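You operate a simulated robot arm through the tools that you are given. There is no shell and no other tool. Be economical: measure what you need, move in short steps, check, and stop when the job is done.

You run a simulated robot arm. Do the job below in one go: nothing can be reset, and whatever is moved stays where it is left.

TASK
Close the wheel press drawer. Then take the green stick from the 120 mm bay and put it in the brown store box on the second shelf from the bottom of the grey rack. Then stack the tin marked "grease" from the grey table on top of the tin labelled "putty". Then open the labels drawer, put the wedge box with the smallest size on its label from the grey table inside and shut the drawer again. Then turn the gauge lock to FREE. Then put the stacked cups on the top of the drawer chest. Keep to this order. Set down upright: wedge box, stacked cups.

It is judged by the outcome, as a careful person would: the job done as asked, and still so three seconds after it is handed in. It fails if anything else is knocked over, pushed out of place, dropped, spilled or broken.

THE ROBOT
A 7-joint arm with a fingered hand on a trunk, on a base that drives. Base frame: it is fixed to the floor where the robot stands at the start and does not move with it; the origin is under the middle of the robot, x ahead of it, y to its left, z up. Units: mm, rad, N and s.
With the tool pointing down near the work surface it reaches from about 300 to 740 mm from the robot's upright axis, wherever it stands. Its first joint turns from -2.897 to 2.897 rad. Places, roughly: brown store box [-3750, -3750, 500]; chest [1100, -1800, 400]; gauge lock [-2400, -100, 900]; green stick [-3750, -1250, 1000]; labels drawer [1000, -1900, 500]; stacked cups (8x8x13 cm) [0, -1400, 700]; tin [-2250, -250, 1000]; top of the drawer chest [900, -1700, 600]; wedge box [-2250, -500, 1000]; wheel press drawer [600, -300, 600]. Payload 4 kg.
The TCP is the grasp point between the finger pads, 26 mm short of the fingertips. In the tool frame z runs along the fingers and y along their closing line. Largest opening 132 mm; the body of the gripper starts 73 mm behind the TCP. The gripper is a hand of 4 fingers: y runs from the thumb to the fingers, the wrist lies at [0, 0, -239] in the tool frame, and closing takes about 1.5 s.
Orientation is that of the tool frame in the base frame, as a unit quaternion [x, y, z, w]. With the fingers straight down and closing along the base's y, the tool's x points along the base's -x, its y along +y and its z along -z.

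THE INTERFACE
- The arm moves only by the tool arm_command. Its argument "targets" is a list of rows, each an object of numbers (a shift or turn left out is 0, a gripper value left out holds the last): "dx", "dy", "dz": the shift along the tool's x, y, z in mm; "rx", "ry", "rz": the turn, a rotation vector about the tool's x, y, z in rad; "hand": the closure in counts, from 0 (fully open) to 255 (shut). In form: [{"dx": .., "dy": .., "dz": .., "rx": .., "ry": .., "rz": .., "hand": ..}, ...]. A call has 1 to 8 rows; each row shifts and turns the commanded pose from where the row before left it, along the tool's axes as they then stand. A row lasts 0.2 s, in which the tool goes at most 50 mm and 0.15 rad; a call with a longer step from one row to the next is refused whole, and so is a gripper value outside its range. Where a pose cannot be reached the arm comes as near as it can. A force on the tool above 40 N (or 10 N above the force at the start of the call, whichever is more), or a blocked arm, ends the call early, and 0.2 s more pass. The fingers move at their own pace (about 72 mm/s each) and stop on an object; they squeeze with about 33 N. The grip force told is the motor's: it shows also when the fingers shut on nothing. Time passes only in rows, and 0.2 s behind the last, so rows that do not move let the fingers close. It gives the time, the measured TCP pose, the force on the tool (base axes), the opening and the grip force at its end, in the units of the frame above (readings bear some noise), with the torque about the TCP (base axes, N m) and any sound that the robot's microphone picked up, and new pictures: "show" is both (left out), scene, wrist or none.
- Cameras (640 x 400 px; columns grow to the right, rows downward): "scene" is now at [-0.1, 105.4, 1369.7]; the picture's right is [-0.63, -0.77, 0.00], its down [-0.60, 0.49, -0.63] and it looks along [0.49, -0.40, -0.77] (base axes); focal length 278 px, centre (320, 200). "wrist" rides on the gripper at [68, 2, -97] in the tool frame; the picture's right is [-0.03, 1.00, 0.00], its down [-0.82, -0.02, -0.58] and it looks along [-0.58, -0.01, 0.82] (tool axes); focal length 270 px, centre (320, 200). There is no depth. A picture from a camera that has moved, and an enlarged one, comes with that camera's place and axes in the base frame and with its lens.
- move_column(by): slides the trunk up (or, below 0, down) by that many mm; the arm and the scene camera ride with it, the base frame stays. It gives what a move gives, with no picture.
- base_move(legs): drives the robot by 1 to 6 legs, each [ahead, turn to the left] in mm and rad, along the robot's own axes; the way and the turn of a leg run together, so that a leg with both is an arc; at most 1500 mm and 3.142 rad a leg. The arm and the cameras ride along, it lands a little off, and it stops where it bumps. It gives what a move gives, and a new picture of the scene camera.
- set_grasp(shape): the hand has 4 fingers and takes this shape, open, in about a second: jaw (thumb against the fingers, like two jaws); tri (thumb and two fingers); tip (a fingertip pinch); poke (one finger out to press); point (the index stretched); flat (the hand flat); cup (the hand cupped); fist (a fist). The gripper value then closes the fingers along that shape, each until it touches; the sizes above hold for jaw. It gives what a move gives, with no picture.
- turn_head(pan, tilt): turns the head with the scene camera to pan (to the left, within 2.705 rad either way) and tilt (down, from -0.506 to 1.204), counted from straight ahead of the robot. It gives what a move gives, and a new picture of the scene camera.
- zoom(camera, box): a new picture of the part [left, top, right, bottom] of that camera's present view, enlarged. The clock stands still meanwhile.
- hand_in(): hands the job in; it is judged then, once.

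Work in short steps. Places have to be worked out from the pictures, the camera data and where the tool is seen: move nearer, look again, correct. Check each grasp and each placing, and mend what went wrong. You have 186 turns and 260 pictures in all, those below and enlarged ones among them. Open the gripper and draw the arm clear of the work before you hand the job in, unless the task says otherwise.

The tools are called after "Emit:" by a JSON object that holds its "api" and its "payload". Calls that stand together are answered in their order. arm_command: Moves the arm, as the interface text tells. Its arguments: {"type":"object","properties":{"targets":{"type":"array","items":{"type":"object","properties":{"dx":{"type":"number"},"dy":{"type":"number"},"dz":{"type":"number"},"rx":{"type":"number"},"ry":{"type":"number"},"rz":{"type":"number"},"hand":{"type":"number"}}}},"show":{"type":"string","enum":["both","scene","wrist","none"]}},"required":["targets"]} The other tools are called the same way: move_column (by) slides the trunk up or down; set_grasp (shape) gives the hand a shape; base_move (legs) drives the base; turn_head (pan, tilt) turns the head that bears the scene camera; zoom (camera, box) takes an enlarged picture of a part of a camera's view; hand_in () hands the job in.

At the start:

```text
clock: 0.0
tool_pos: [634.9, -236.9, 786.6]
orientation: [0.0, 1.0, 0.001, -0.001]
wrist_force: [-0.1, 1.1, 0.2]
moment: [-0.02, 0.01, -0.01]
finger_gap: 132.1
finger_force: 0.1
shape: jaw
trunk travel left (down, up): [-350.0, 240.0]
robot x, y, heading: [-1.2, 1.3, 0.0]
head pan, tilt: [-0.688, 0.883]
```

scene: 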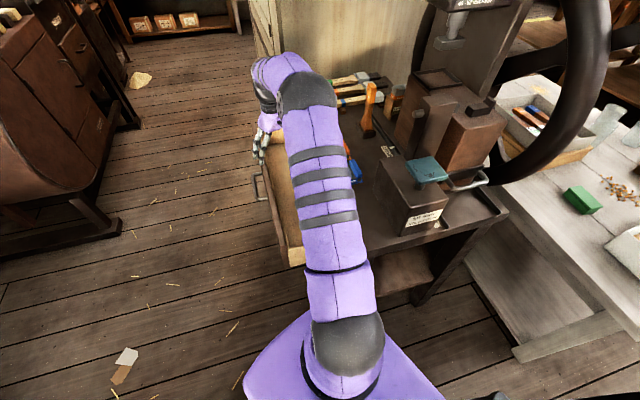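
wrist: 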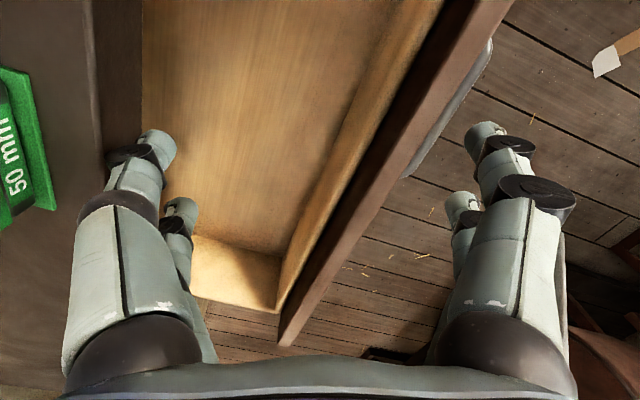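

I'll look closer at the drawer that stands open below the hand to find its line.

Emit:
{"api": "zoom", "payload": {"camera": "scene", "box": [220, 40, 520, 300]}}

Emit:
{"api": "turn_head", "payload": {"pan": -0.3, "tilt": 0.8}}

```text
1.54 times, centred on (370, 170) of scene
camera zoom: at [-0.1, 105.4, 1369.7], right [-0.63, -0.77, 0.0], down [-0.6, 0.49, -0.63], along [0.49, -0.4, -0.77], focal length 427 px, centre (243, 246)
```

zoom: 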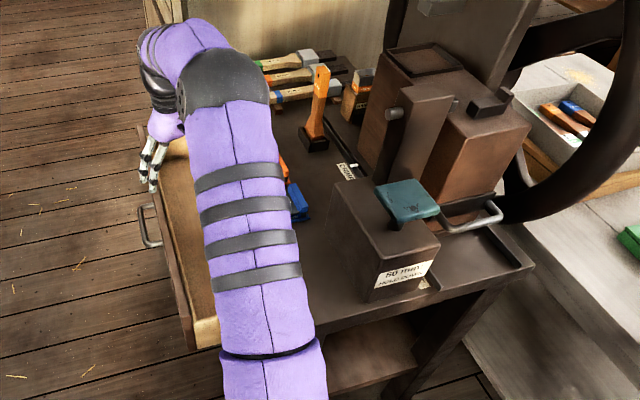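

```text
clock: 0.9
tool_pos: [634.5, -236.8, 787.1]
orientation: [-0.001, 1.0, 0.0, 0.001]
wrist_force: [0.0, 0.8, -0.8]
moment: [-0.02, -0.01, 0.02]
finger_gap: 132.0
finger_force: 0.1
shape: jaw
trunk travel left (down, up): [-350.0, 240.0]
robot x, y, heading: [0.0, -3.1, 0.002]
head pan, tilt: [-0.3, 0.799]
camera scene: at [17.8, 130.0, 1376.2], right [-0.3, -0.96, 0.0], down [-0.69, 0.21, -0.7], along [0.67, -0.21, -0.72], focal length 278 px, centre (320, 200)
```

scene: 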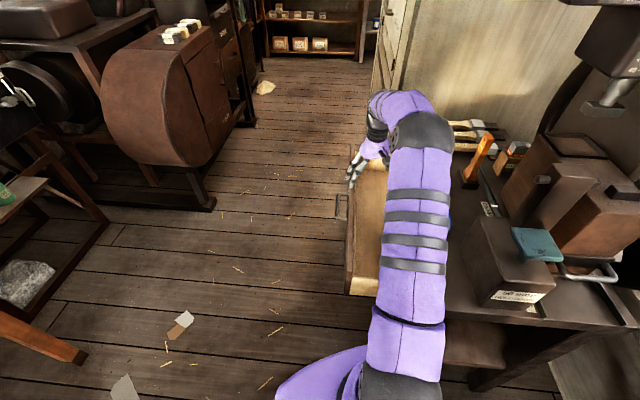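

The press is turned about -0.4 rad; the drawer front runs from about (340,-50) to (850,-280), handle near (640,-140). I raise the hand, turn it to match, and take it out in front of the drawer.

Emit:
{"api": "arm_command", "payload": {"targets": [{"dz": -40}, {"dz": -20, "rz": 0.14}, {"rz": 0.13, "dx": 30}, {"rz": 0.13, "dx": 40}, {"dy": 50}, {"dy": 50}, {"dy": 50}, {"dy": 50}]}}

```text
clock: 2.7
tool_pos: [642.4, -37.4, 847.7]
orientation: [0.199, 0.98, -0.001, 0.0]
wrist_force: [-0.3, 0.0, -0.8]
moment: [0.03, 0.01, -0.01]
finger_gap: 131.9
finger_force: 0.1
shape: jaw
trunk travel left (down, up): [-350.0, 240.0]
robot x, y, heading: [3.1, -1.2, -0.001]
head pan, tilt: [-0.3, 0.799]
camera scene: at [17.7, 129.8, 1376.3], right [-0.3, -0.96, 0.0], down [-0.69, 0.21, -0.7], along [0.67, -0.21, -0.72], focal length 278 px, centre (320, 200)
camera wrist: at [579.4, -9.5, 943.9], right [0.41, 0.91, 0.0], down [0.74, -0.34, 0.58], along [0.53, -0.24, -0.82], focal length 270 px, centre (320, 200)
```

scene: 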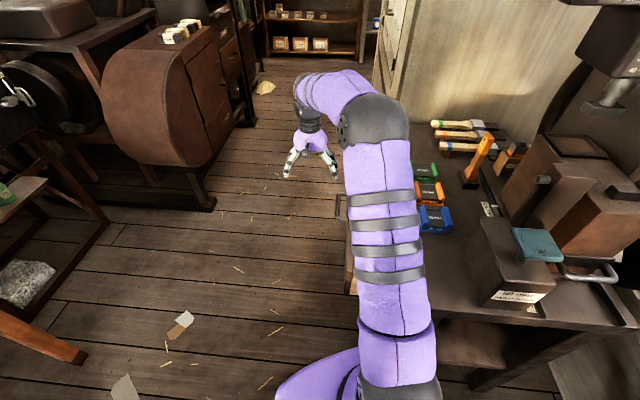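
wrist: 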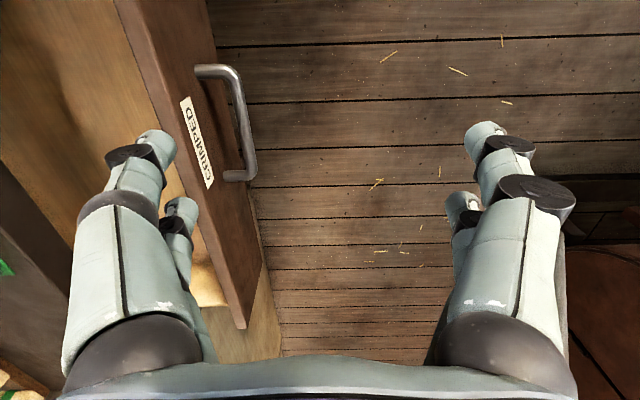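

The front with its handle is now clear: handle around (640,-125), front top edge near z 720. I close the hand, shift to the near side of the handle and lower.

Emit:
{"api": "arm_command", "payload": {"targets": [{"hand": 255, "dx": 45}, {"dx": 40}, {"dy": 30}, {}, {}, {"dz": 50}, {"dz": 50}, {"dz": 50}], "show": "none"}}

Emit:
{"api": "arm_command", "payload": {"targets": [{"rx": 0.14}, {"rx": 0.14}, {"rx": 0.14}, {"rx": 0.14}, {"rx": 0.14}, {"rx": 0.1}]}}

```text
clock: 4.5
tool_pos: [575.1, 24.7, 695.8]
orientation: [0.197, 0.98, 0.0, -0.001]
wrist_force: [-0.2, 1.0, -0.3]
moment: [0.0, -0.05, 0.03]
finger_gap: 0.2
finger_force: 33.4
shape: jaw
trunk travel left (down, up): [-350.0, 240.0]
robot x, y, heading: [-3.7, -2.9, -0.004]
head pan, tilt: [-0.3, 0.799]
```

```text
clock: 5.9
tool_pos: [577.4, 24.2, 697.0]
orientation: [0.182, 0.902, -0.383, -0.078]
wrist_force: [-0.1, 0.1, 0.2]
moment: [0.0, 0.0, -0.01]
finger_gap: 0.0
finger_force: 33.1
shape: jaw
trunk travel left (down, up): [-350.0, 240.0]
robot x, y, heading: [-1.4, -0.8, -0.003]
head pan, tilt: [-0.3, 0.799]
camera scene: at [17.8, 130.0, 1376.3], right [-0.3, -0.96, 0.0], down [-0.69, 0.21, -0.7], along [0.67, -0.21, -0.72], focal length 278 px, centre (320, 200)
camera wrist: at [539.7, 114.9, 762.0], right [0.29, 0.63, -0.72], down [0.91, 0.05, 0.42], along [0.3, -0.77, -0.56], focal length 270 px, centre (320, 200)
```

scene: 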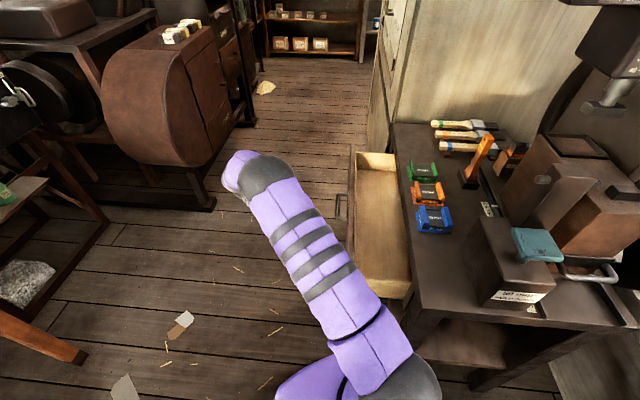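
wrist: 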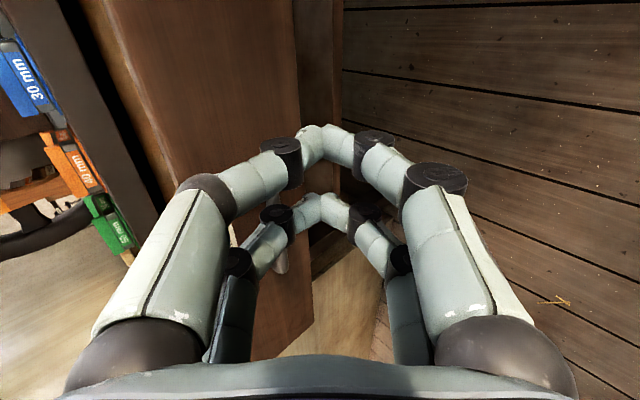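

The drawer front is ~135 mm ahead of the fingertips and the hand stands clear to the near side of the handle. I push along the drawer's line.

Emit:
{"api": "arm_command", "payload": {"targets": [{"dy": -28, "dz": 28.7}, {"dy": -28, "dz": 28.7}, {"dy": -21, "dz": 21.5}, {"dy": -14, "dz": 14.3}, {"dy": -14, "dz": 14.3}, {"dy": -14, "dz": 14.3}, {"dy": -14, "dz": 14.3}, {"dy": -14, "dz": 14.3}]}}

```text
clock: 7.7
tool_pos: [495.6, -170.3, 697.4]
orientation: [0.184, 0.903, -0.381, -0.077]
wrist_force: [0.3, -0.4, 0.2]
moment: [0.04, -0.02, 0.02]
finger_gap: 0.1
finger_force: 33.0
shape: jaw
trunk travel left (down, up): [-350.0, 240.0]
robot x, y, heading: [3.4, 1.1, -0.002]
head pan, tilt: [-0.3, 0.799]
camera scene: at [17.8, 130.2, 1376.2], right [-0.3, -0.96, 0.0], down [-0.69, 0.21, -0.7], along [0.67, -0.21, -0.72], focal length 278 px, centre (320, 200)
camera wrist: at [458.5, -79.9, 762.2], right [0.3, 0.63, -0.72], down [0.91, 0.05, 0.42], along [0.3, -0.77, -0.56], focal length 270 px, centre (320, 200)
```

scene: 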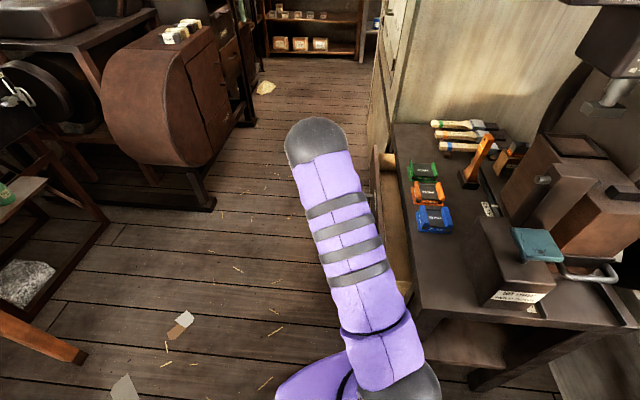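
wrist: 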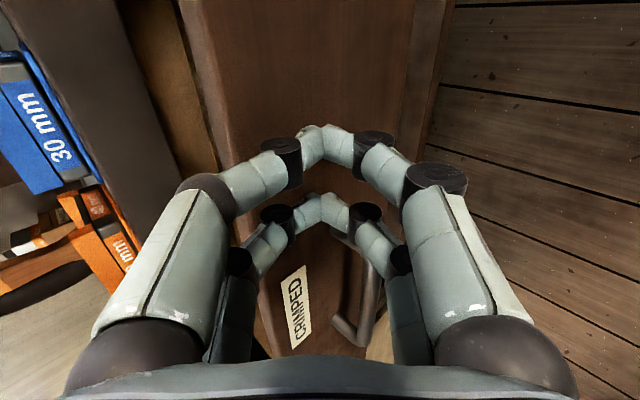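

The drawer is moving in; I go on pushing until it meets the stop.

Emit:
{"api": "arm_command", "payload": {"targets": [{"dy": -14, "dz": 14.3}, {"dy": -14, "dz": 14.3}, {"dy": -14, "dz": 14.3}, {"dy": -14, "dz": 14.3}, {"dy": -14, "dz": 14.3}, {"dy": -14, "dz": 14.3}]}}

```text
clock: 8.9
tool_pos: [462.2, -258.3, 694.0]
orientation: [0.178, 0.906, -0.377, -0.072]
wrist_force: [3.7, 7.4, -0.8]
moment: [0.05, 0.02, -0.02]
finger_gap: 0.0
finger_force: 32.3
shape: jaw
trunk travel left (down, up): [-350.0, 240.0]
robot x, y, heading: [-3.5, -2.6, 0.002]
head pan, tilt: [-0.3, 0.799]
stopped in row 6: the force on the tool passed its limit at 42 N (the readings are from after the stop); the commanded pose is now the measured one
camera scene: at [18.5, 131.1, 1376.1], right [-0.3, -0.96, 0.0], down [-0.69, 0.21, -0.7], along [0.67, -0.21, -0.72], focal length 278 px, centre (320, 200)
camera wrist: at [423.1, -167.2, 761.9], right [0.29, 0.64, -0.71], down [0.9, 0.06, 0.43], along [0.32, -0.76, -0.56], focal length 270 px, centre (320, 200)
```

scene: 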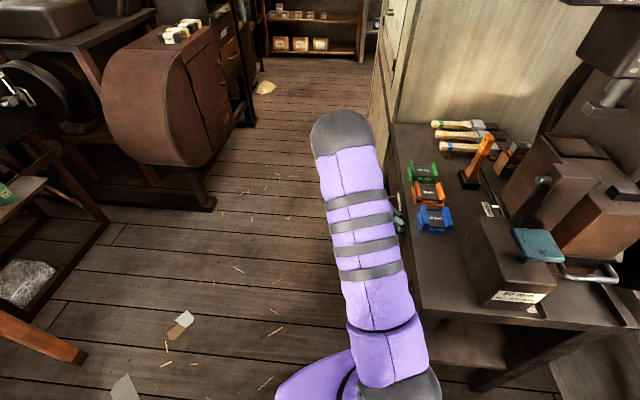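
wrist: 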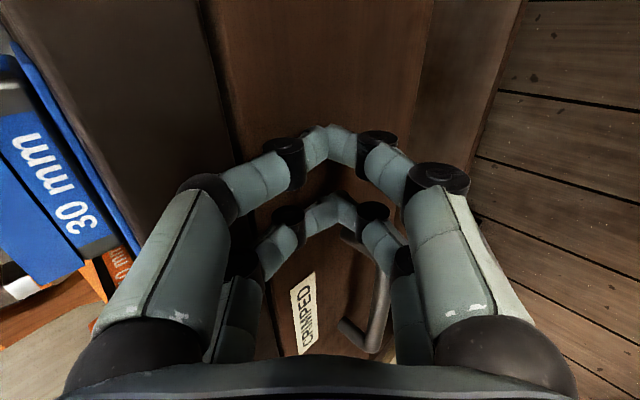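

The stop was met at 42 N and the front looks flush. I back off straight and look.

Emit:
{"api": "arm_command", "payload": {"targets": [{"dy": 28, "dz": -28.7}, {"dy": 28, "dz": -28.7}, {"dy": 28, "dz": -28.7}, {"dy": 28, "dz": -28.7}, {"dy": 28, "dz": -28.7, "hand": 0}]}}

```text
clock: 10.2
tool_pos: [535.9, -73.2, 696.8]
orientation: [0.179, 0.906, -0.377, -0.072]
wrist_force: [0.3, 0.4, -0.1]
moment: [-0.01, 0.02, 0.0]
finger_gap: 131.7
finger_force: 0.1
shape: jaw
trunk travel left (down, up): [-350.0, 240.0]
robot x, y, heading: [0.8, 1.9, 0.001]
head pan, tilt: [-0.3, 0.799]
camera scene: at [18.1, 129.9, 1376.3], right [-0.3, -0.96, 0.0], down [-0.69, 0.21, -0.7], along [0.67, -0.21, -0.72], focal length 278 px, centre (320, 200)
camera wrist: at [497.8, 16.9, 762.8], right [0.29, 0.64, -0.71], down [0.9, 0.06, 0.42], along [0.31, -0.77, -0.56], focal length 270 px, centre (320, 200)
```

scene: 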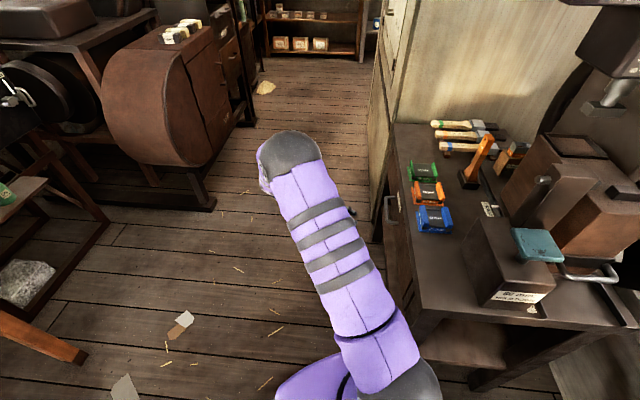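
wrist: 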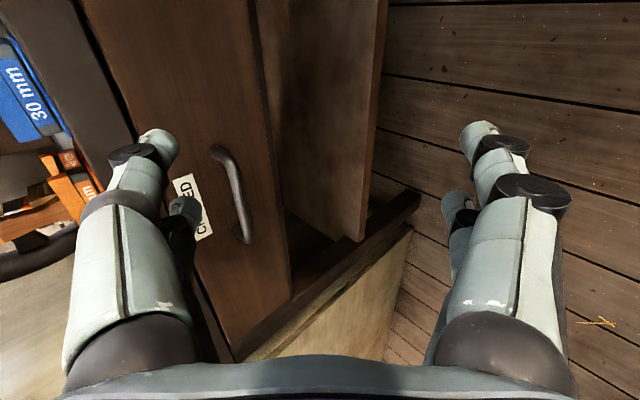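

The drawer is shut. I now fold the arm back to an upright carrying pose near the body.

Emit:
{"api": "arm_command", "payload": {"targets": [{"dy": 28, "dz": -28.7, "rx": -0.14}, {"dy": 20, "rx": -0.14}, {"rx": -0.14}, {"rx": -0.14, "dz": -30}, {"rx": -0.14, "dz": -40}, {"rx": -0.1, "dz": -40}, {"rz": -0.15, "dz": -40}, {"rz": -0.15, "dz": -40}], "show": "none"}}

Emit:
{"api": "turn_head", "payload": {"pan": -2.6, "tilt": 0.35}}

Emit:
{"api": "turn_head", "payload": {"pan": 2.6, "tilt": 0.35}}

Emit:
{"api": "turn_head", "payload": {"pan": -1.6, "tilt": 0.5}}

```text
clock: 11.9
tool_pos: [567.1, -0.5, 874.8]
orientation: [0.043, 0.999, 0.004, 0.004]
wrist_force: [0.0, 0.0, 0.5]
moment: [0.0, -0.01, 0.03]
finger_gap: 131.9
finger_force: 0.1
shape: jaw
trunk travel left (down, up): [-350.0, 240.0]
robot x, y, heading: [-0.6, 2.4, -0.001]
head pan, tilt: [-0.3, 0.799]
```

```text
clock: 14.1
tool_pos: [567.4, -0.2, 872.1]
orientation: [0.045, 0.999, 0.004, 0.004]
wrist_force: [-0.1, -0.2, -0.4]
moment: [0.0, -0.02, -0.01]
finger_gap: 131.9
finger_force: 0.0
shape: jaw
trunk travel left (down, up): [-350.0, 240.0]
robot x, y, heading: [-0.9, 2.8, -0.004]
head pan, tilt: [-2.601, 0.351]
camera scene: at [-138.7, 105.9, 1415.9], right [-0.52, 0.86, 0.0], down [0.29, 0.18, -0.94], along [-0.8, -0.48, -0.34], focal length 278 px, centre (320, 200)
```

scene: 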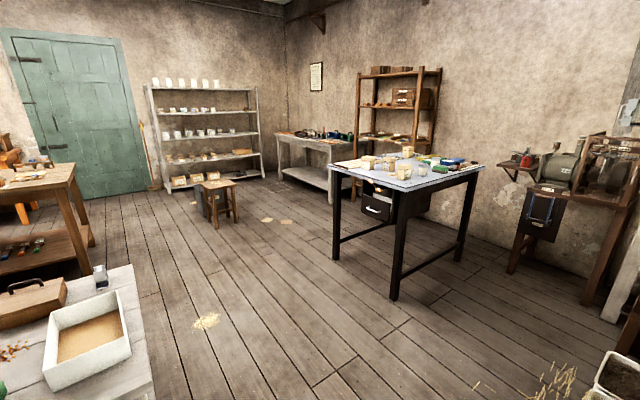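

```text
clock: 18.1
tool_pos: [568.1, 0.5, 872.8]
orientation: [0.044, 0.999, 0.004, 0.003]
wrist_force: [0.5, 0.4, -0.6]
moment: [-0.01, -0.01, 0.01]
finger_gap: 131.7
finger_force: 0.0
shape: jaw
trunk travel left (down, up): [-350.0, 240.0]
robot x, y, heading: [-0.3, 0.3, 0.002]
head pan, tilt: [2.601, 0.351]
camera scene: at [-138.8, 201.9, 1415.9], right [0.51, 0.86, 0.0], down [0.29, -0.18, -0.94], along [-0.81, 0.48, -0.34], focal length 278 px, centre (320, 200)
```

scene: 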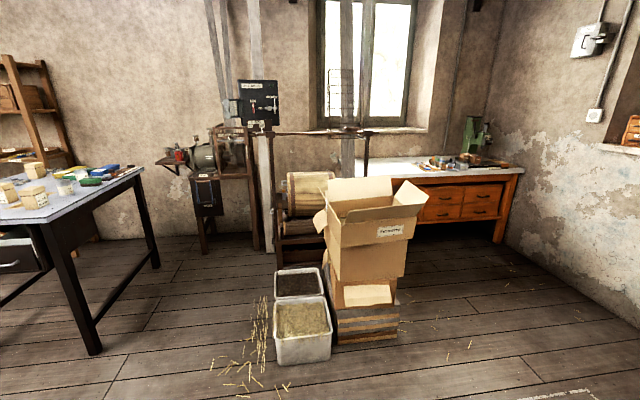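

```text
clock: 21.6
tool_pos: [567.4, 1.2, 873.8]
orientation: [0.044, 0.999, 0.005, 0.003]
wrist_force: [-0.5, 0.5, -0.7]
moment: [-0.01, 0.01, 0.03]
finger_gap: 131.9
finger_force: 0.1
shape: jaw
trunk travel left (down, up): [-350.0, 240.0]
robot x, y, heading: [2.0, -0.9, -0.0]
head pan, tilt: [-1.6, 0.499]
camera scene: at [-61.6, 63.0, 1402.2], right [-1.0, 0.03, 0.0], down [0.01, 0.48, -0.88], along [-0.03, -0.88, -0.48], focal length 278 px, centre (320, 200)
```

scene: 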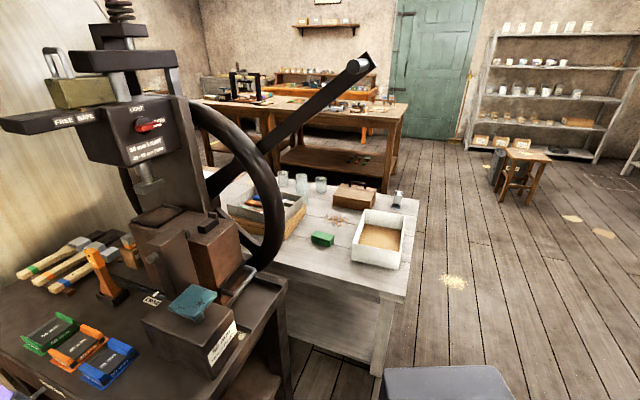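

Everything is laid out behind me: the dark-legged grey table, the brown rack with bays, and the grey rack by the door. I pull the arm in and drive round the white bench towards the brown rack.

Emit:
{"api": "arm_command", "payload": {"targets": [{"dx": 45, "rz": -0.09}, {"dx": 45}, {"dx": 45}, {"dx": 40}, {"dz": -40}], "show": "none"}}

Emit:
{"api": "turn_head", "payload": {"pan": 0, "tilt": 0.4}}

Emit:
{"api": "base_move", "payload": {"legs": [[0, 2.0], [0, 1.377], [1285, 0], [0, 1.211], [1209, 0], [0, -1.388]]}}

```text
clock: 22.8
tool_pos: [391.5, 3.5, 912.2]
orientation: [-0.001, 1.0, 0.005, 0.004]
wrist_force: [0.4, -0.2, -0.1]
moment: [0.01, -0.01, 0.01]
finger_gap: 131.9
finger_force: 0.1
shape: jaw
trunk travel left (down, up): [-350.0, 240.0]
robot x, y, heading: [2.7, -1.7, 0.004]
head pan, tilt: [-1.6, 0.499]
```

```text
clock: 24.4
tool_pos: [392.1, 3.9, 910.3]
orientation: [-0.001, 1.0, 0.005, 0.003]
wrist_force: [0.4, 0.1, 0.1]
moment: [-0.02, 0.01, 0.01]
finger_gap: 132.0
finger_force: 0.0
shape: jaw
trunk travel left (down, up): [-350.0, 240.0]
robot x, y, heading: [2.8, -1.0, -0.002]
head pan, tilt: [0.0, 0.4]
camera scene: at [33.6, 153.9, 1411.4], right [0.0, -1.0, 0.0], down [-0.39, 0.0, -0.92], along [0.92, 0.0, -0.39], focal length 278 px, centre (320, 200)
```

scene: 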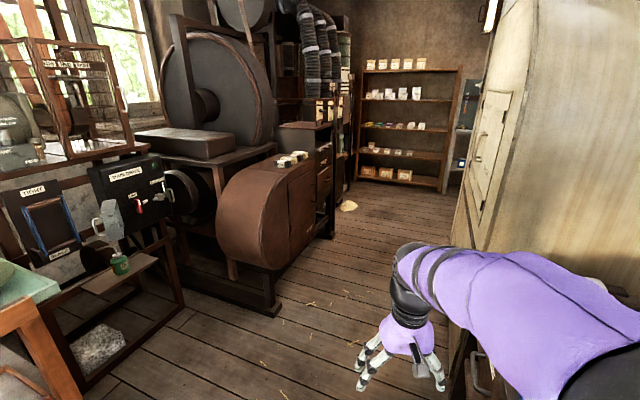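

```text
clock: 28.3
tool_pos: [97.8, 379.6, 911.5]
orientation: [-0.612, 0.791, 0.005, 0.0]
wrist_force: [-0.1, 0.6, -0.5]
moment: [-0.02, -0.03, 0.01]
finger_gap: 132.2
finger_force: 0.2
shape: jaw
trunk travel left (down, up): [-350.0, 240.0]
robot x, y, heading: [1.8, 3.4, 1.277]
head pan, tilt: [0.0, 0.4]
stopped in leg 1: the robot was blocked; the commanded pose is now the measured one
camera scene: at [-134.7, 77.5, 1411.3], right [0.96, -0.29, 0.0], down [-0.11, -0.37, -0.92], along [0.27, 0.88, -0.39], focal length 278 px, centre (320, 200)
```

scene: 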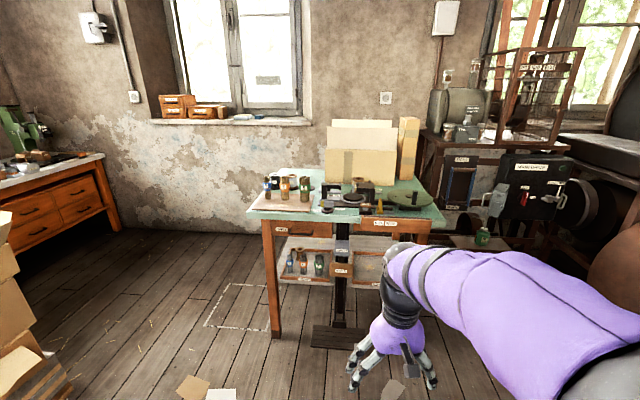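

The turn was blocked, likely a rear corner of the base against the press stand. I drive a bit ahead into the free floor and then turn on.

Emit:
{"api": "base_move", "payload": {"legs": [[330, 0], [0, 1.9]]}}

```text
clock: 35.6
tool_pos: [-291.8, 285.2, 910.3]
orientation: [0.999, 0.037, -0.003, 0.004]
wrist_force: [0.1, -0.4, -0.8]
moment: [0.0, -0.01, 0.04]
finger_gap: 132.2
finger_force: 0.1
shape: jaw
trunk travel left (down, up): [-350.0, 240.0]
robot x, y, heading: [97.5, 317.2, -3.104]
head pan, tilt: [0.0, 0.4]
camera scene: at [71.1, 165.4, 1411.4], right [-0.03, 1.0, 0.0], down [0.39, 0.01, -0.92], along [-0.92, -0.03, -0.39], focal length 278 px, centre (320, 200)
```

scene: 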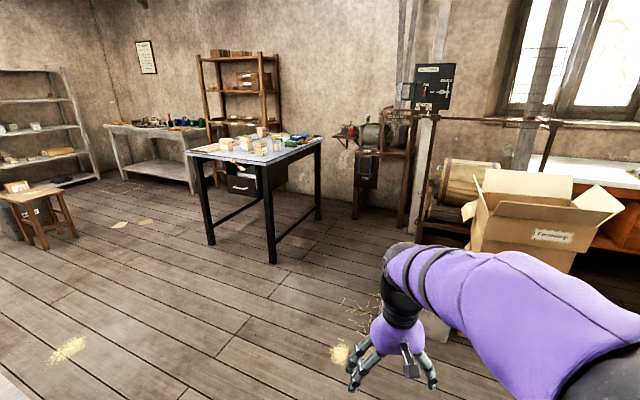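

Clear way now. I drive round to the south-west, ending at about (-1400,-1500) facing the racks.

Emit:
{"api": "base_move", "payload": {"legs": [[0, 0.392], [1482, 0], [0, 1.017], [1209, 0], [0, -1.388]]}}

Emit:
{"api": "zoom", "payload": {"camera": "scene", "box": [250, 60, 570, 260]}}

```text
clock: 56.4
tool_pos: [-1813.7, -1503.7, 910.5]
orientation: [0.999, 0.047, -0.004, 0.005]
wrist_force: [-0.4, -0.2, 0.3]
moment: [0.03, -0.02, 0.01]
finger_gap: 131.9
finger_force: 0.0
shape: jaw
trunk travel left (down, up): [-350.0, 240.0]
robot x, y, heading: [-1424.3, -1464.9, -3.094]
head pan, tilt: [0.0, 0.4]
camera scene: at [-1448.7, -1617.0, 1411.4], right [-0.05, 1.0, 0.0], down [0.39, 0.02, -0.92], along [-0.92, -0.05, -0.39], focal length 278 px, centre (320, 200)
```

scene: 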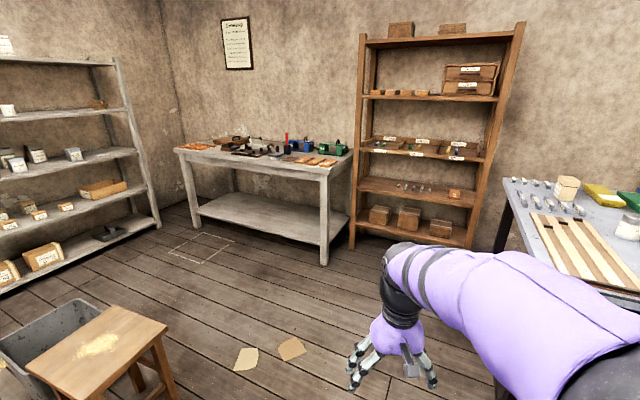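

```text
2.00 times, centred on (410, 160) of scene
camera zoom: at [-1448.7, -1617.0, 1411.4], right [-0.05, 1.0, 0.0], down [0.39, 0.02, -0.92], along [-0.92, -0.05, -0.39], focal length 555 px, centre (140, 280)
```

zoom: 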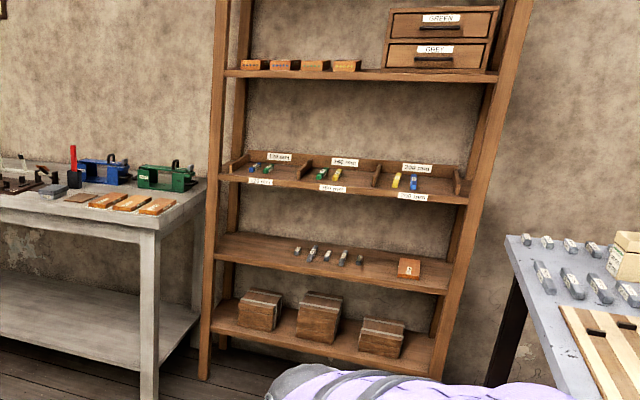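

The 120 mm bay is the leftmost on the brown rack's shelf at about z 950. I drive in to stand in front of it.

Emit:
{"api": "base_move", "payload": {"legs": [[1177, 0], [0, -0.64], [483, 0], [0, 0.594]]}}

Emit:
{"api": "turn_head", "payload": {"pan": -0.1, "tilt": 0.55}}

Emit:
{"api": "zoom", "payload": {"camera": "scene", "box": [300, 60, 620, 260]}}

```text
clock: 68.6
tool_pos: [-3410.5, -1255.3, 910.0]
orientation: [1.0, 0.013, -0.003, 0.004]
wrist_force: [0.4, 0.4, -0.3]
moment: [0.02, -0.01, -0.01]
finger_gap: 131.8
finger_force: 0.2
shape: jaw
trunk travel left (down, up): [-350.0, 240.0]
robot x, y, heading: [-3017.0, -1244.7, 3.125]
head pan, tilt: [0.0, 0.4]
camera scene: at [-3053.9, -1393.3, 1411.4], right [0.02, 1.0, 0.0], down [0.39, -0.01, -0.92], along [-0.92, 0.01, -0.39], focal length 278 px, centre (320, 200)
```

scene: 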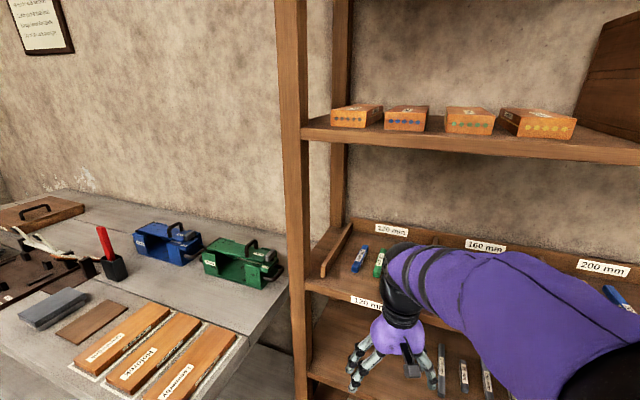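

```text
clock: 69.3
tool_pos: [-3409.5, -1254.0, 911.5]
orientation: [1.0, 0.012, -0.004, 0.004]
wrist_force: [0.3, 1.0, 1.3]
moment: [0.01, -0.04, -0.01]
finger_gap: 132.1
finger_force: 0.1
shape: jaw
trunk travel left (down, up): [-350.0, 240.0]
robot x, y, heading: [-3016.4, -1245.7, 3.124]
head pan, tilt: [-0.099, 0.55]
camera scene: at [-3050.5, -1384.5, 1397.7], right [0.11, 0.99, 0.0], down [0.52, -0.06, -0.85], along [-0.85, 0.1, -0.52], focal length 278 px, centre (320, 200)
```

scene: 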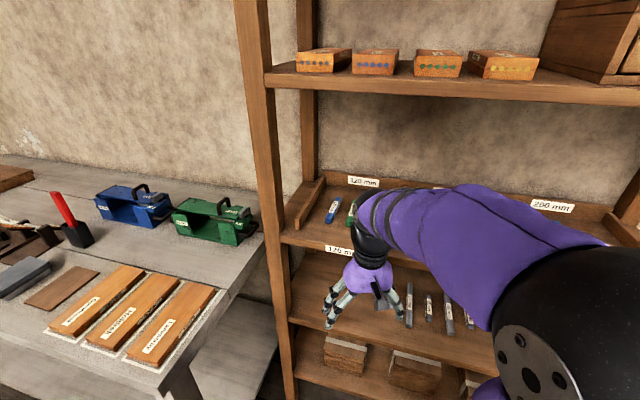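

```text
2.00 times, centred on (460, 160) of scene
camera zoom: at [-3050.5, -1384.5, 1397.7], right [0.11, 0.99, 0.0], down [0.52, -0.06, -0.85], along [-0.85, 0.1, -0.52], focal length 555 px, centre (40, 280)
```

zoom: 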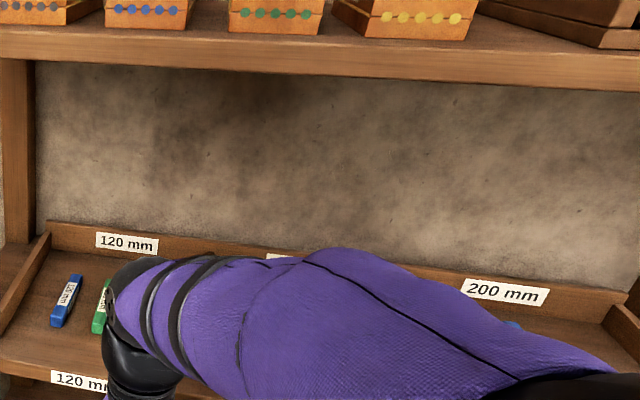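

The green stick lies around (-3695,-1221,950), pointing front-to-back, with the blue one 50 mm to its left. I raise the hand and pitch it forward 0.7 rad so it fits under the upper shelf.

Emit:
{"api": "arm_command", "payload": {"targets": [{"dz": -50}, {"dz": -50, "dy": -33}, {"dz": -50}, {"ry": -0.14, "hand": 120}, {"ry": -0.14}, {"ry": -0.14}, {"ry": -0.14}, {"ry": -0.14}]}}

```text
refused: row 2 steps farther than a row can; nothing moved
```

The combined step was too long; I split it.

Emit:
{"api": "arm_command", "payload": {"targets": [{"dz": -45}, {"dz": -36, "dy": -33}, {"dz": -45}, {"ry": -0.14, "hand": 120}, {"ry": -0.14}, {"ry": -0.14}, {"ry": -0.14}, {"ry": -0.14}]}}

```text
clock: 71.1
tool_pos: [-3410.7, -1219.6, 1034.0]
orientation: [0.939, 0.009, -0.343, 0.007]
wrist_force: [0.4, 0.2, 0.2]
moment: [-0.02, 0.0, 0.02]
finger_gap: 70.1
finger_force: 0.0
shape: jaw
trunk travel left (down, up): [-350.0, 240.0]
robot x, y, heading: [-3018.1, -1239.8, 3.127]
head pan, tilt: [-0.099, 0.55]
camera scene: at [-3051.2, -1384.5, 1397.8], right [0.11, 0.99, 0.0], down [0.52, -0.06, -0.85], along [-0.85, 0.1, -0.52], focal length 278 px, centre (320, 200)
camera wrist: at [-3298.7, -1218.8, 1063.6], right [0.0, -1.0, 0.03], down [-0.25, 0.02, 0.97], along [-0.97, -0.01, -0.25], focal length 270 px, centre (320, 200)
```

scene: 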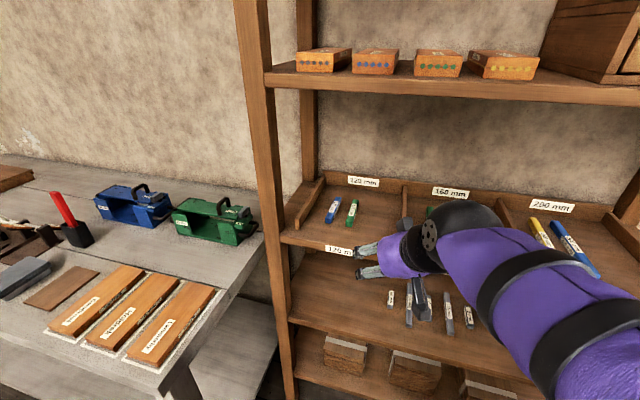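
wrist: 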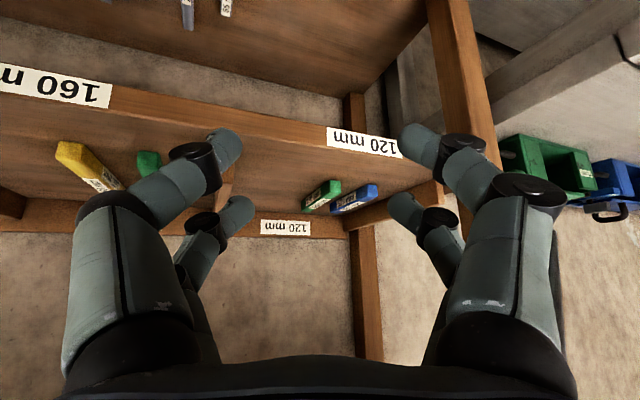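

The stick runs slightly askew (about 0.32 rad, its far end to the right), centre about (-3698,-1218,952). I move in to a hover above it and yaw the hand to its line.

Emit:
{"api": "arm_command", "payload": {"targets": [{"rx": 0.068, "rz": 0.081, "hand": 145}, {"rx": 0.068, "rz": 0.081}, {"rx": 0.068, "rz": 0.081}], "show": "none"}}

Emit:
{"api": "arm_command", "payload": {"targets": [{"dx": -33, "dy": -8.4, "dz": 28}, {"dx": -33, "dy": -8.4, "dz": 28}, {"dx": -33, "dy": -8.4, "dz": 28}, {"dx": -33, "dy": -8.4, "dz": 28}, {"dx": -33, "dy": -8.4, "dz": 28}]}}

```text
clock: 71.9
tool_pos: [-3409.3, -1219.9, 1037.7]
orientation: [0.927, -0.14, -0.344, -0.045]
wrist_force: [-1.1, 0.1, 0.1]
moment: [-0.01, -0.01, -0.05]
finger_gap: 57.4
finger_force: 0.0
shape: jaw
trunk travel left (down, up): [-350.0, 240.0]
robot x, y, heading: [-3018.8, -1238.8, 3.13]
head pan, tilt: [-0.099, 0.55]
```

```text
clock: 73.1
tool_pos: [-3603.3, -1117.9, 1037.8]
orientation: [0.928, -0.138, -0.343, -0.046]
wrist_force: [-0.2, 0.6, -0.1]
moment: [0.01, 0.0, 0.01]
finger_gap: 57.0
finger_force: 0.1
shape: jaw
trunk travel left (down, up): [-350.0, 240.0]
robot x, y, heading: [-3019.3, -1242.8, 3.124]
head pan, tilt: [-0.099, 0.55]
camera scene: at [-3050.2, -1384.5, 1397.6], right [0.11, 0.99, 0.0], down [0.52, -0.06, -0.85], along [-0.85, 0.1, -0.52], focal length 278 px, centre (320, 200)
camera wrist: at [-3495.3, -1152.1, 1066.8], right [-0.31, -0.95, 0.03], down [-0.23, 0.1, 0.97], along [-0.92, 0.29, -0.25], focal length 270 px, centre (320, 200)
```

scene: 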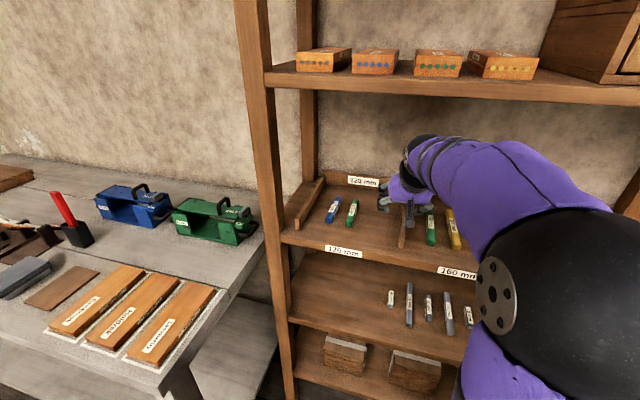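
wrist: 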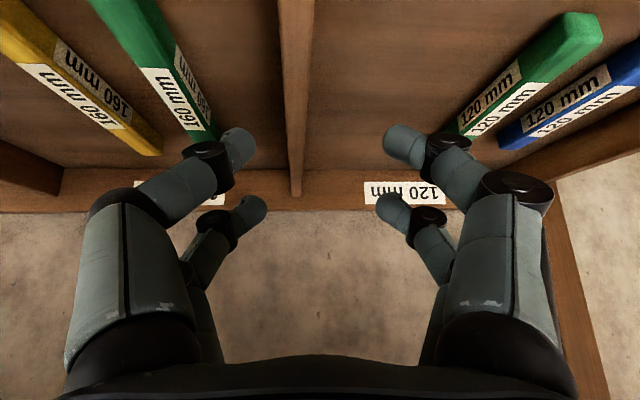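

I shifted sideways the wrong way, but now see the stick well: it runs yaw ≈0.38 like the rack itself, centre ≈(-3688,-1224). I correct the yaw a bit and move 130 mm to the left above it.

Emit:
{"api": "arm_command", "payload": {"targets": [{"rx": 0.06, "rz": 0.075}, {"dy": 45}, {"dy": 45}, {"dy": 40}, {"dx": 15, "dz": 18}]}}

```text
clock: 74.3
tool_pos: [-3654.8, -1237.5, 1015.4]
orientation: [0.921, -0.184, -0.339, -0.061]
wrist_force: [0.6, 0.8, -0.2]
moment: [0.01, -0.01, -0.04]
finger_gap: 57.3
finger_force: 0.1
shape: jaw
trunk travel left (down, up): [-350.0, 240.0]
robot x, y, heading: [-3021.1, -1243.6, 3.127]
head pan, tilt: [-0.099, 0.55]
camera scene: at [-3050.5, -1384.7, 1397.6], right [0.11, 0.99, 0.0], down [0.52, -0.06, -0.85], along [-0.85, 0.1, -0.52], focal length 278 px, centre (320, 200)
camera wrist: at [-3550.6, -1282.6, 1043.9], right [-0.4, -0.92, 0.03], down [-0.22, 0.12, 0.97], along [-0.89, 0.38, -0.25], focal length 270 px, centre (320, 200)
```

scene: 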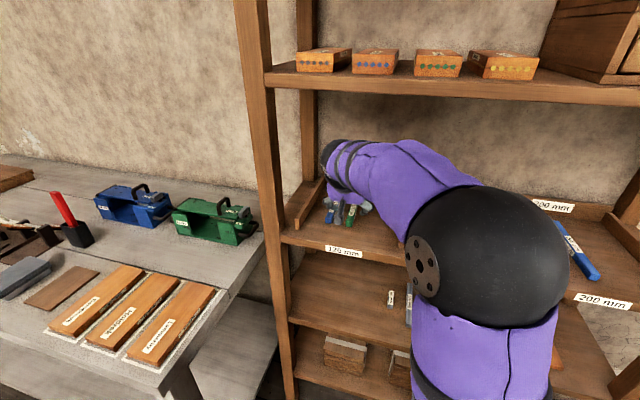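
wrist: 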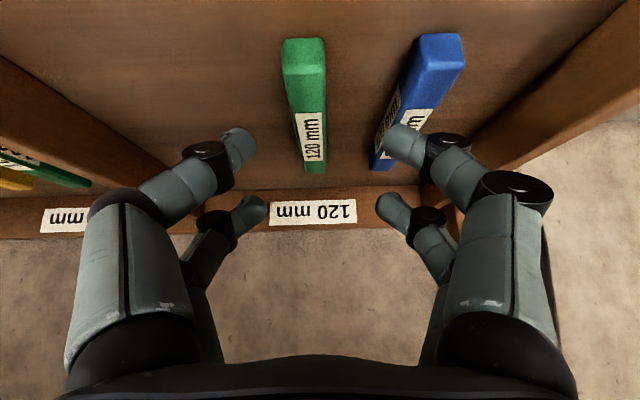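

Well aligned: the stick is about 4 mm to the left of the grip line, blue one 49 mm to its right. I narrow the fingers to ~36 mm and go down around its middle.

Emit:
{"api": "arm_command", "payload": {"targets": [{"hand": 186, "dy": -4}, {"dx": -4, "dz": 3}, {}, {"dx": 5, "dz": 15}, {"dx": 4, "dz": 12}, {"dx": 3, "dz": 10}]}}

```text
clock: 75.7
tool_pos: [-3670.7, -1228.4, 984.5]
orientation: [0.919, -0.183, -0.345, -0.059]
wrist_force: [6.2, 0.2, 26.3]
moment: [0.24, -0.3, -0.1]
finger_gap: 37.6
finger_force: 0.1
shape: jaw
trunk travel left (down, up): [-350.0, 240.0]
robot x, y, heading: [-3020.6, -1239.9, 3.12]
head pan, tilt: [-0.099, 0.55]
camera scene: at [-3047.7, -1384.5, 1398.3], right [0.11, 0.99, 0.0], down [0.52, -0.06, -0.85], along [-0.85, 0.1, -0.52], focal length 278 px, centre (320, 200)
camera wrist: at [-3566.7, -1273.9, 1012.3], right [-0.39, -0.92, 0.03], down [-0.21, 0.12, 0.97], along [-0.9, 0.38, -0.24], focal length 270 px, centre (320, 200)
```

scene: 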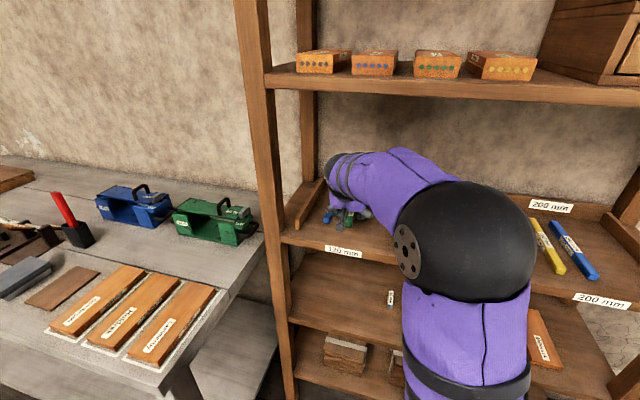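
wrist: 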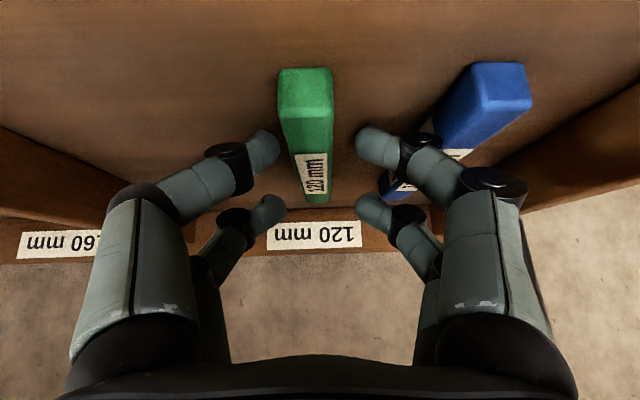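

The tips rest on the shelf (26 N, centred), straddling the green stick. I ease up 4 mm and close.

Emit:
{"api": "arm_command", "payload": {"targets": [{"dx": -3, "dz": -3.5, "hand": 255}, {}, {}, {}], "show": "wrist"}}

```text
clock: 76.7
tool_pos: [-3670.9, -1228.3, 984.2]
orientation: [0.921, -0.184, -0.339, -0.061]
wrist_force: [1.1, 2.3, 6.7]
moment: [0.22, -0.1, 0.02]
finger_gap: 13.4
finger_force: 32.4
shape: jaw
trunk travel left (down, up): [-350.0, 240.0]
robot x, y, heading: [-3022.0, -1239.8, 3.125]
head pan, tilt: [-0.099, 0.55]
camera wrist: at [-3567.1, -1273.5, 1012.5], right [-0.4, -0.92, 0.03], down [-0.22, 0.13, 0.97], along [-0.89, 0.38, -0.25], focal length 270 px, centre (320, 200)
```

wrist: 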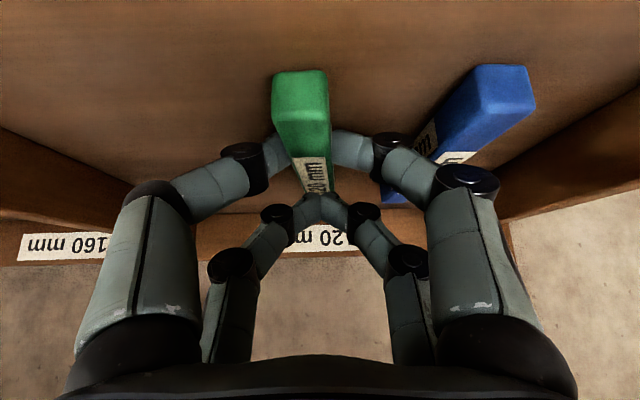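

Gripped (13 mm). I lift straight up and check.

Emit:
{"api": "arm_command", "payload": {"targets": [{"dx": -13, "dz": -15}, {"dx": -20, "dz": -24}, {"dx": -20, "dz": -24}]}}

```text
clock: 77.5
tool_pos: [-3671.1, -1226.6, 1065.6]
orientation: [0.921, -0.182, -0.339, -0.06]
wrist_force: [-0.5, 0.3, -0.6]
moment: [0.04, -0.01, 0.02]
finger_gap: 12.8
finger_force: 33.3
shape: jaw
trunk travel left (down, up): [-350.0, 240.0]
robot x, y, heading: [-3018.5, -1243.4, 3.128]
head pan, tilt: [-0.099, 0.55]
camera scene: at [-3050.6, -1384.5, 1397.6], right [0.11, 0.99, 0.0], down [0.52, -0.06, -0.85], along [-0.85, 0.1, -0.52], focal length 278 px, centre (320, 200)
camera wrist: at [-3567.4, -1271.9, 1094.6], right [-0.4, -0.92, 0.03], down [-0.22, 0.13, 0.97], along [-0.89, 0.38, -0.25], focal length 270 px, centre (320, 200)
```

scene: 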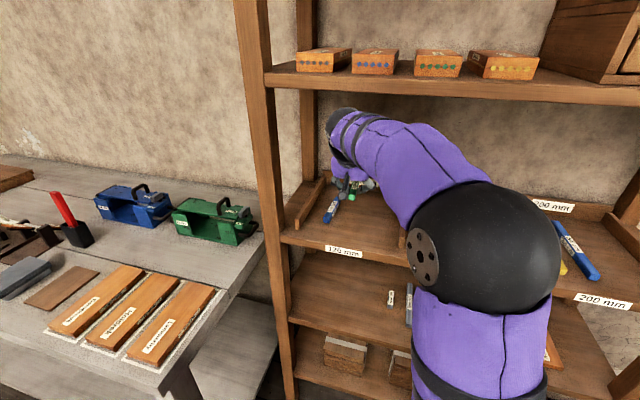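
wrist: 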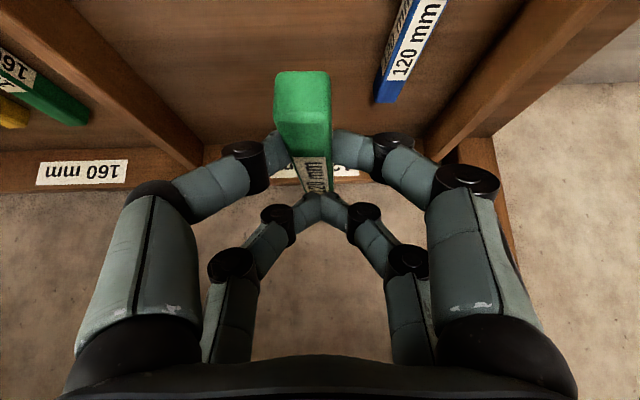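

The stick is held firmly and blue is undisturbed. I draw back out of the rack.

Emit:
{"api": "arm_command", "payload": {"targets": [{"dx": 32, "dz": -27}, {"dx": 32, "dz": -27}, {"dx": 32, "dz": -27}, {"dx": 32, "dz": -27}, {"dx": 32, "dz": -27}, {"dx": 32, "dz": -27}], "show": "none"}}

Emit:
{"api": "turn_head", "payload": {"pan": 1.2, "tilt": 0.5}}

```text
clock: 78.9
tool_pos: [-3437.0, -1323.0, 1064.7]
orientation: [0.921, -0.183, -0.339, -0.061]
wrist_force: [0.1, -0.6, 0.4]
moment: [0.02, 0.03, -0.01]
finger_gap: 12.6
finger_force: 32.7
shape: jaw
trunk travel left (down, up): [-350.0, 240.0]
robot x, y, heading: [-3014.8, -1238.5, 3.12]
head pan, tilt: [-0.099, 0.55]
```

```text
clock: 80.4
tool_pos: [-3437.9, -1322.2, 1065.9]
orientation: [0.921, -0.184, -0.339, -0.06]
wrist_force: [-0.3, 0.3, -0.7]
moment: [0.01, 0.01, 0.0]
finger_gap: 12.8
finger_force: 33.3
shape: jaw
trunk travel left (down, up): [-350.0, 240.0]
robot x, y, heading: [-3018.5, -1241.0, 3.127]
head pan, tilt: [1.201, 0.499]
camera scene: at [-2995.5, -1479.1, 1402.2], right [-0.93, 0.38, 0.0], down [0.18, 0.44, -0.88], along [-0.33, -0.81, -0.48], focal length 278 px, centre (320, 200)
```

scene: 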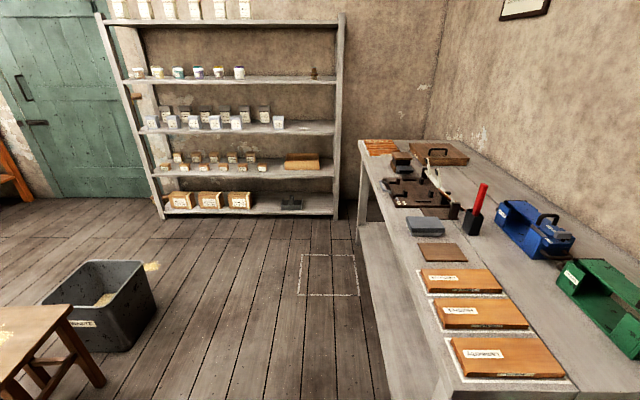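

The grey rack's second shelf from the bottom shows a brown box at its right end. I zoom on it.

Emit:
{"api": "zoom", "payload": {"camera": "scene", "box": [130, 100, 370, 250]}}

```text
2.67 times, centred on (250, 175) of scene
camera zoom: at [-2995.5, -1479.1, 1402.2], right [-0.93, 0.38, 0.0], down [0.18, 0.44, -0.88], along [-0.33, -0.81, -0.48], focal length 741 px, centre (507, 267)
```

zoom: 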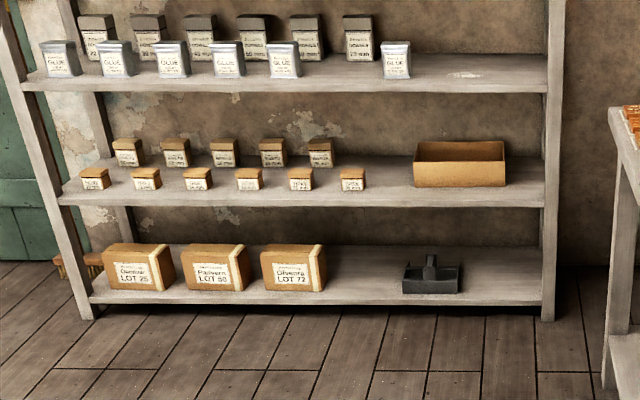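

The open brown store box is at about (-3725,-3665) on the shelf near z 450; the rack faces along (0.38,0.93). I drive down between bench and bin to stand in front of it.

Emit:
{"api": "base_move", "payload": {"legs": [[0, 1.664], [862, 0], [0, -0.507], [1050, 0], [0, 0.04]]}}

Emit:
{"api": "turn_head", "payload": {"pan": -0.1, "tilt": 0.8}}

```text
clock: 96.6
tool_pos: [-3349.4, -3504.1, 1063.7]
orientation: [0.854, 0.39, -0.31, 0.149]
wrist_force: [0.3, -1.1, -0.6]
moment: [0.03, -0.04, -0.01]
finger_gap: 12.7
finger_force: 33.2
shape: jaw
trunk travel left (down, up): [-350.0, 240.0]
robot x, y, heading: [-3293.6, -3080.8, -1.907]
head pan, tilt: [1.201, 0.499]
camera scene: at [-3059.5, -3132.7, 1402.2], right [-0.65, -0.76, 0.0], down [-0.36, 0.31, -0.88], along [0.67, -0.57, -0.48], focal length 278 px, centre (320, 200)
```

scene: 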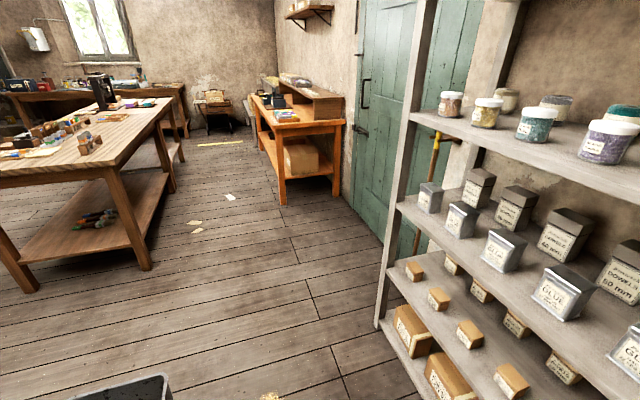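

```text
clock: 98.1
tool_pos: [-3349.4, -3504.5, 1065.0]
orientation: [0.854, 0.39, -0.31, 0.15]
wrist_force: [0.2, 0.4, -0.6]
moment: [0.01, 0.0, 0.0]
finger_gap: 12.6
finger_force: 32.7
shape: jaw
trunk travel left (down, up): [-350.0, 240.0]
robot x, y, heading: [-3293.3, -3081.6, -1.907]
head pan, tilt: [-0.099, 0.799]
camera scene: at [-3162.6, -3147.0, 1376.3], right [-0.91, 0.42, 0.0], down [0.3, 0.65, -0.7], along [-0.29, -0.63, -0.72], focal length 278 px, centre (320, 200)
```

scene: 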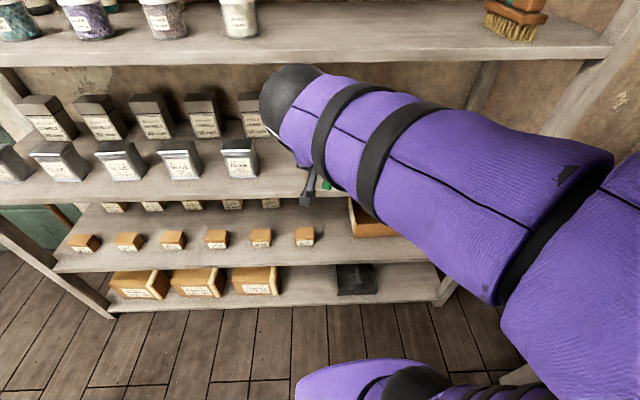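

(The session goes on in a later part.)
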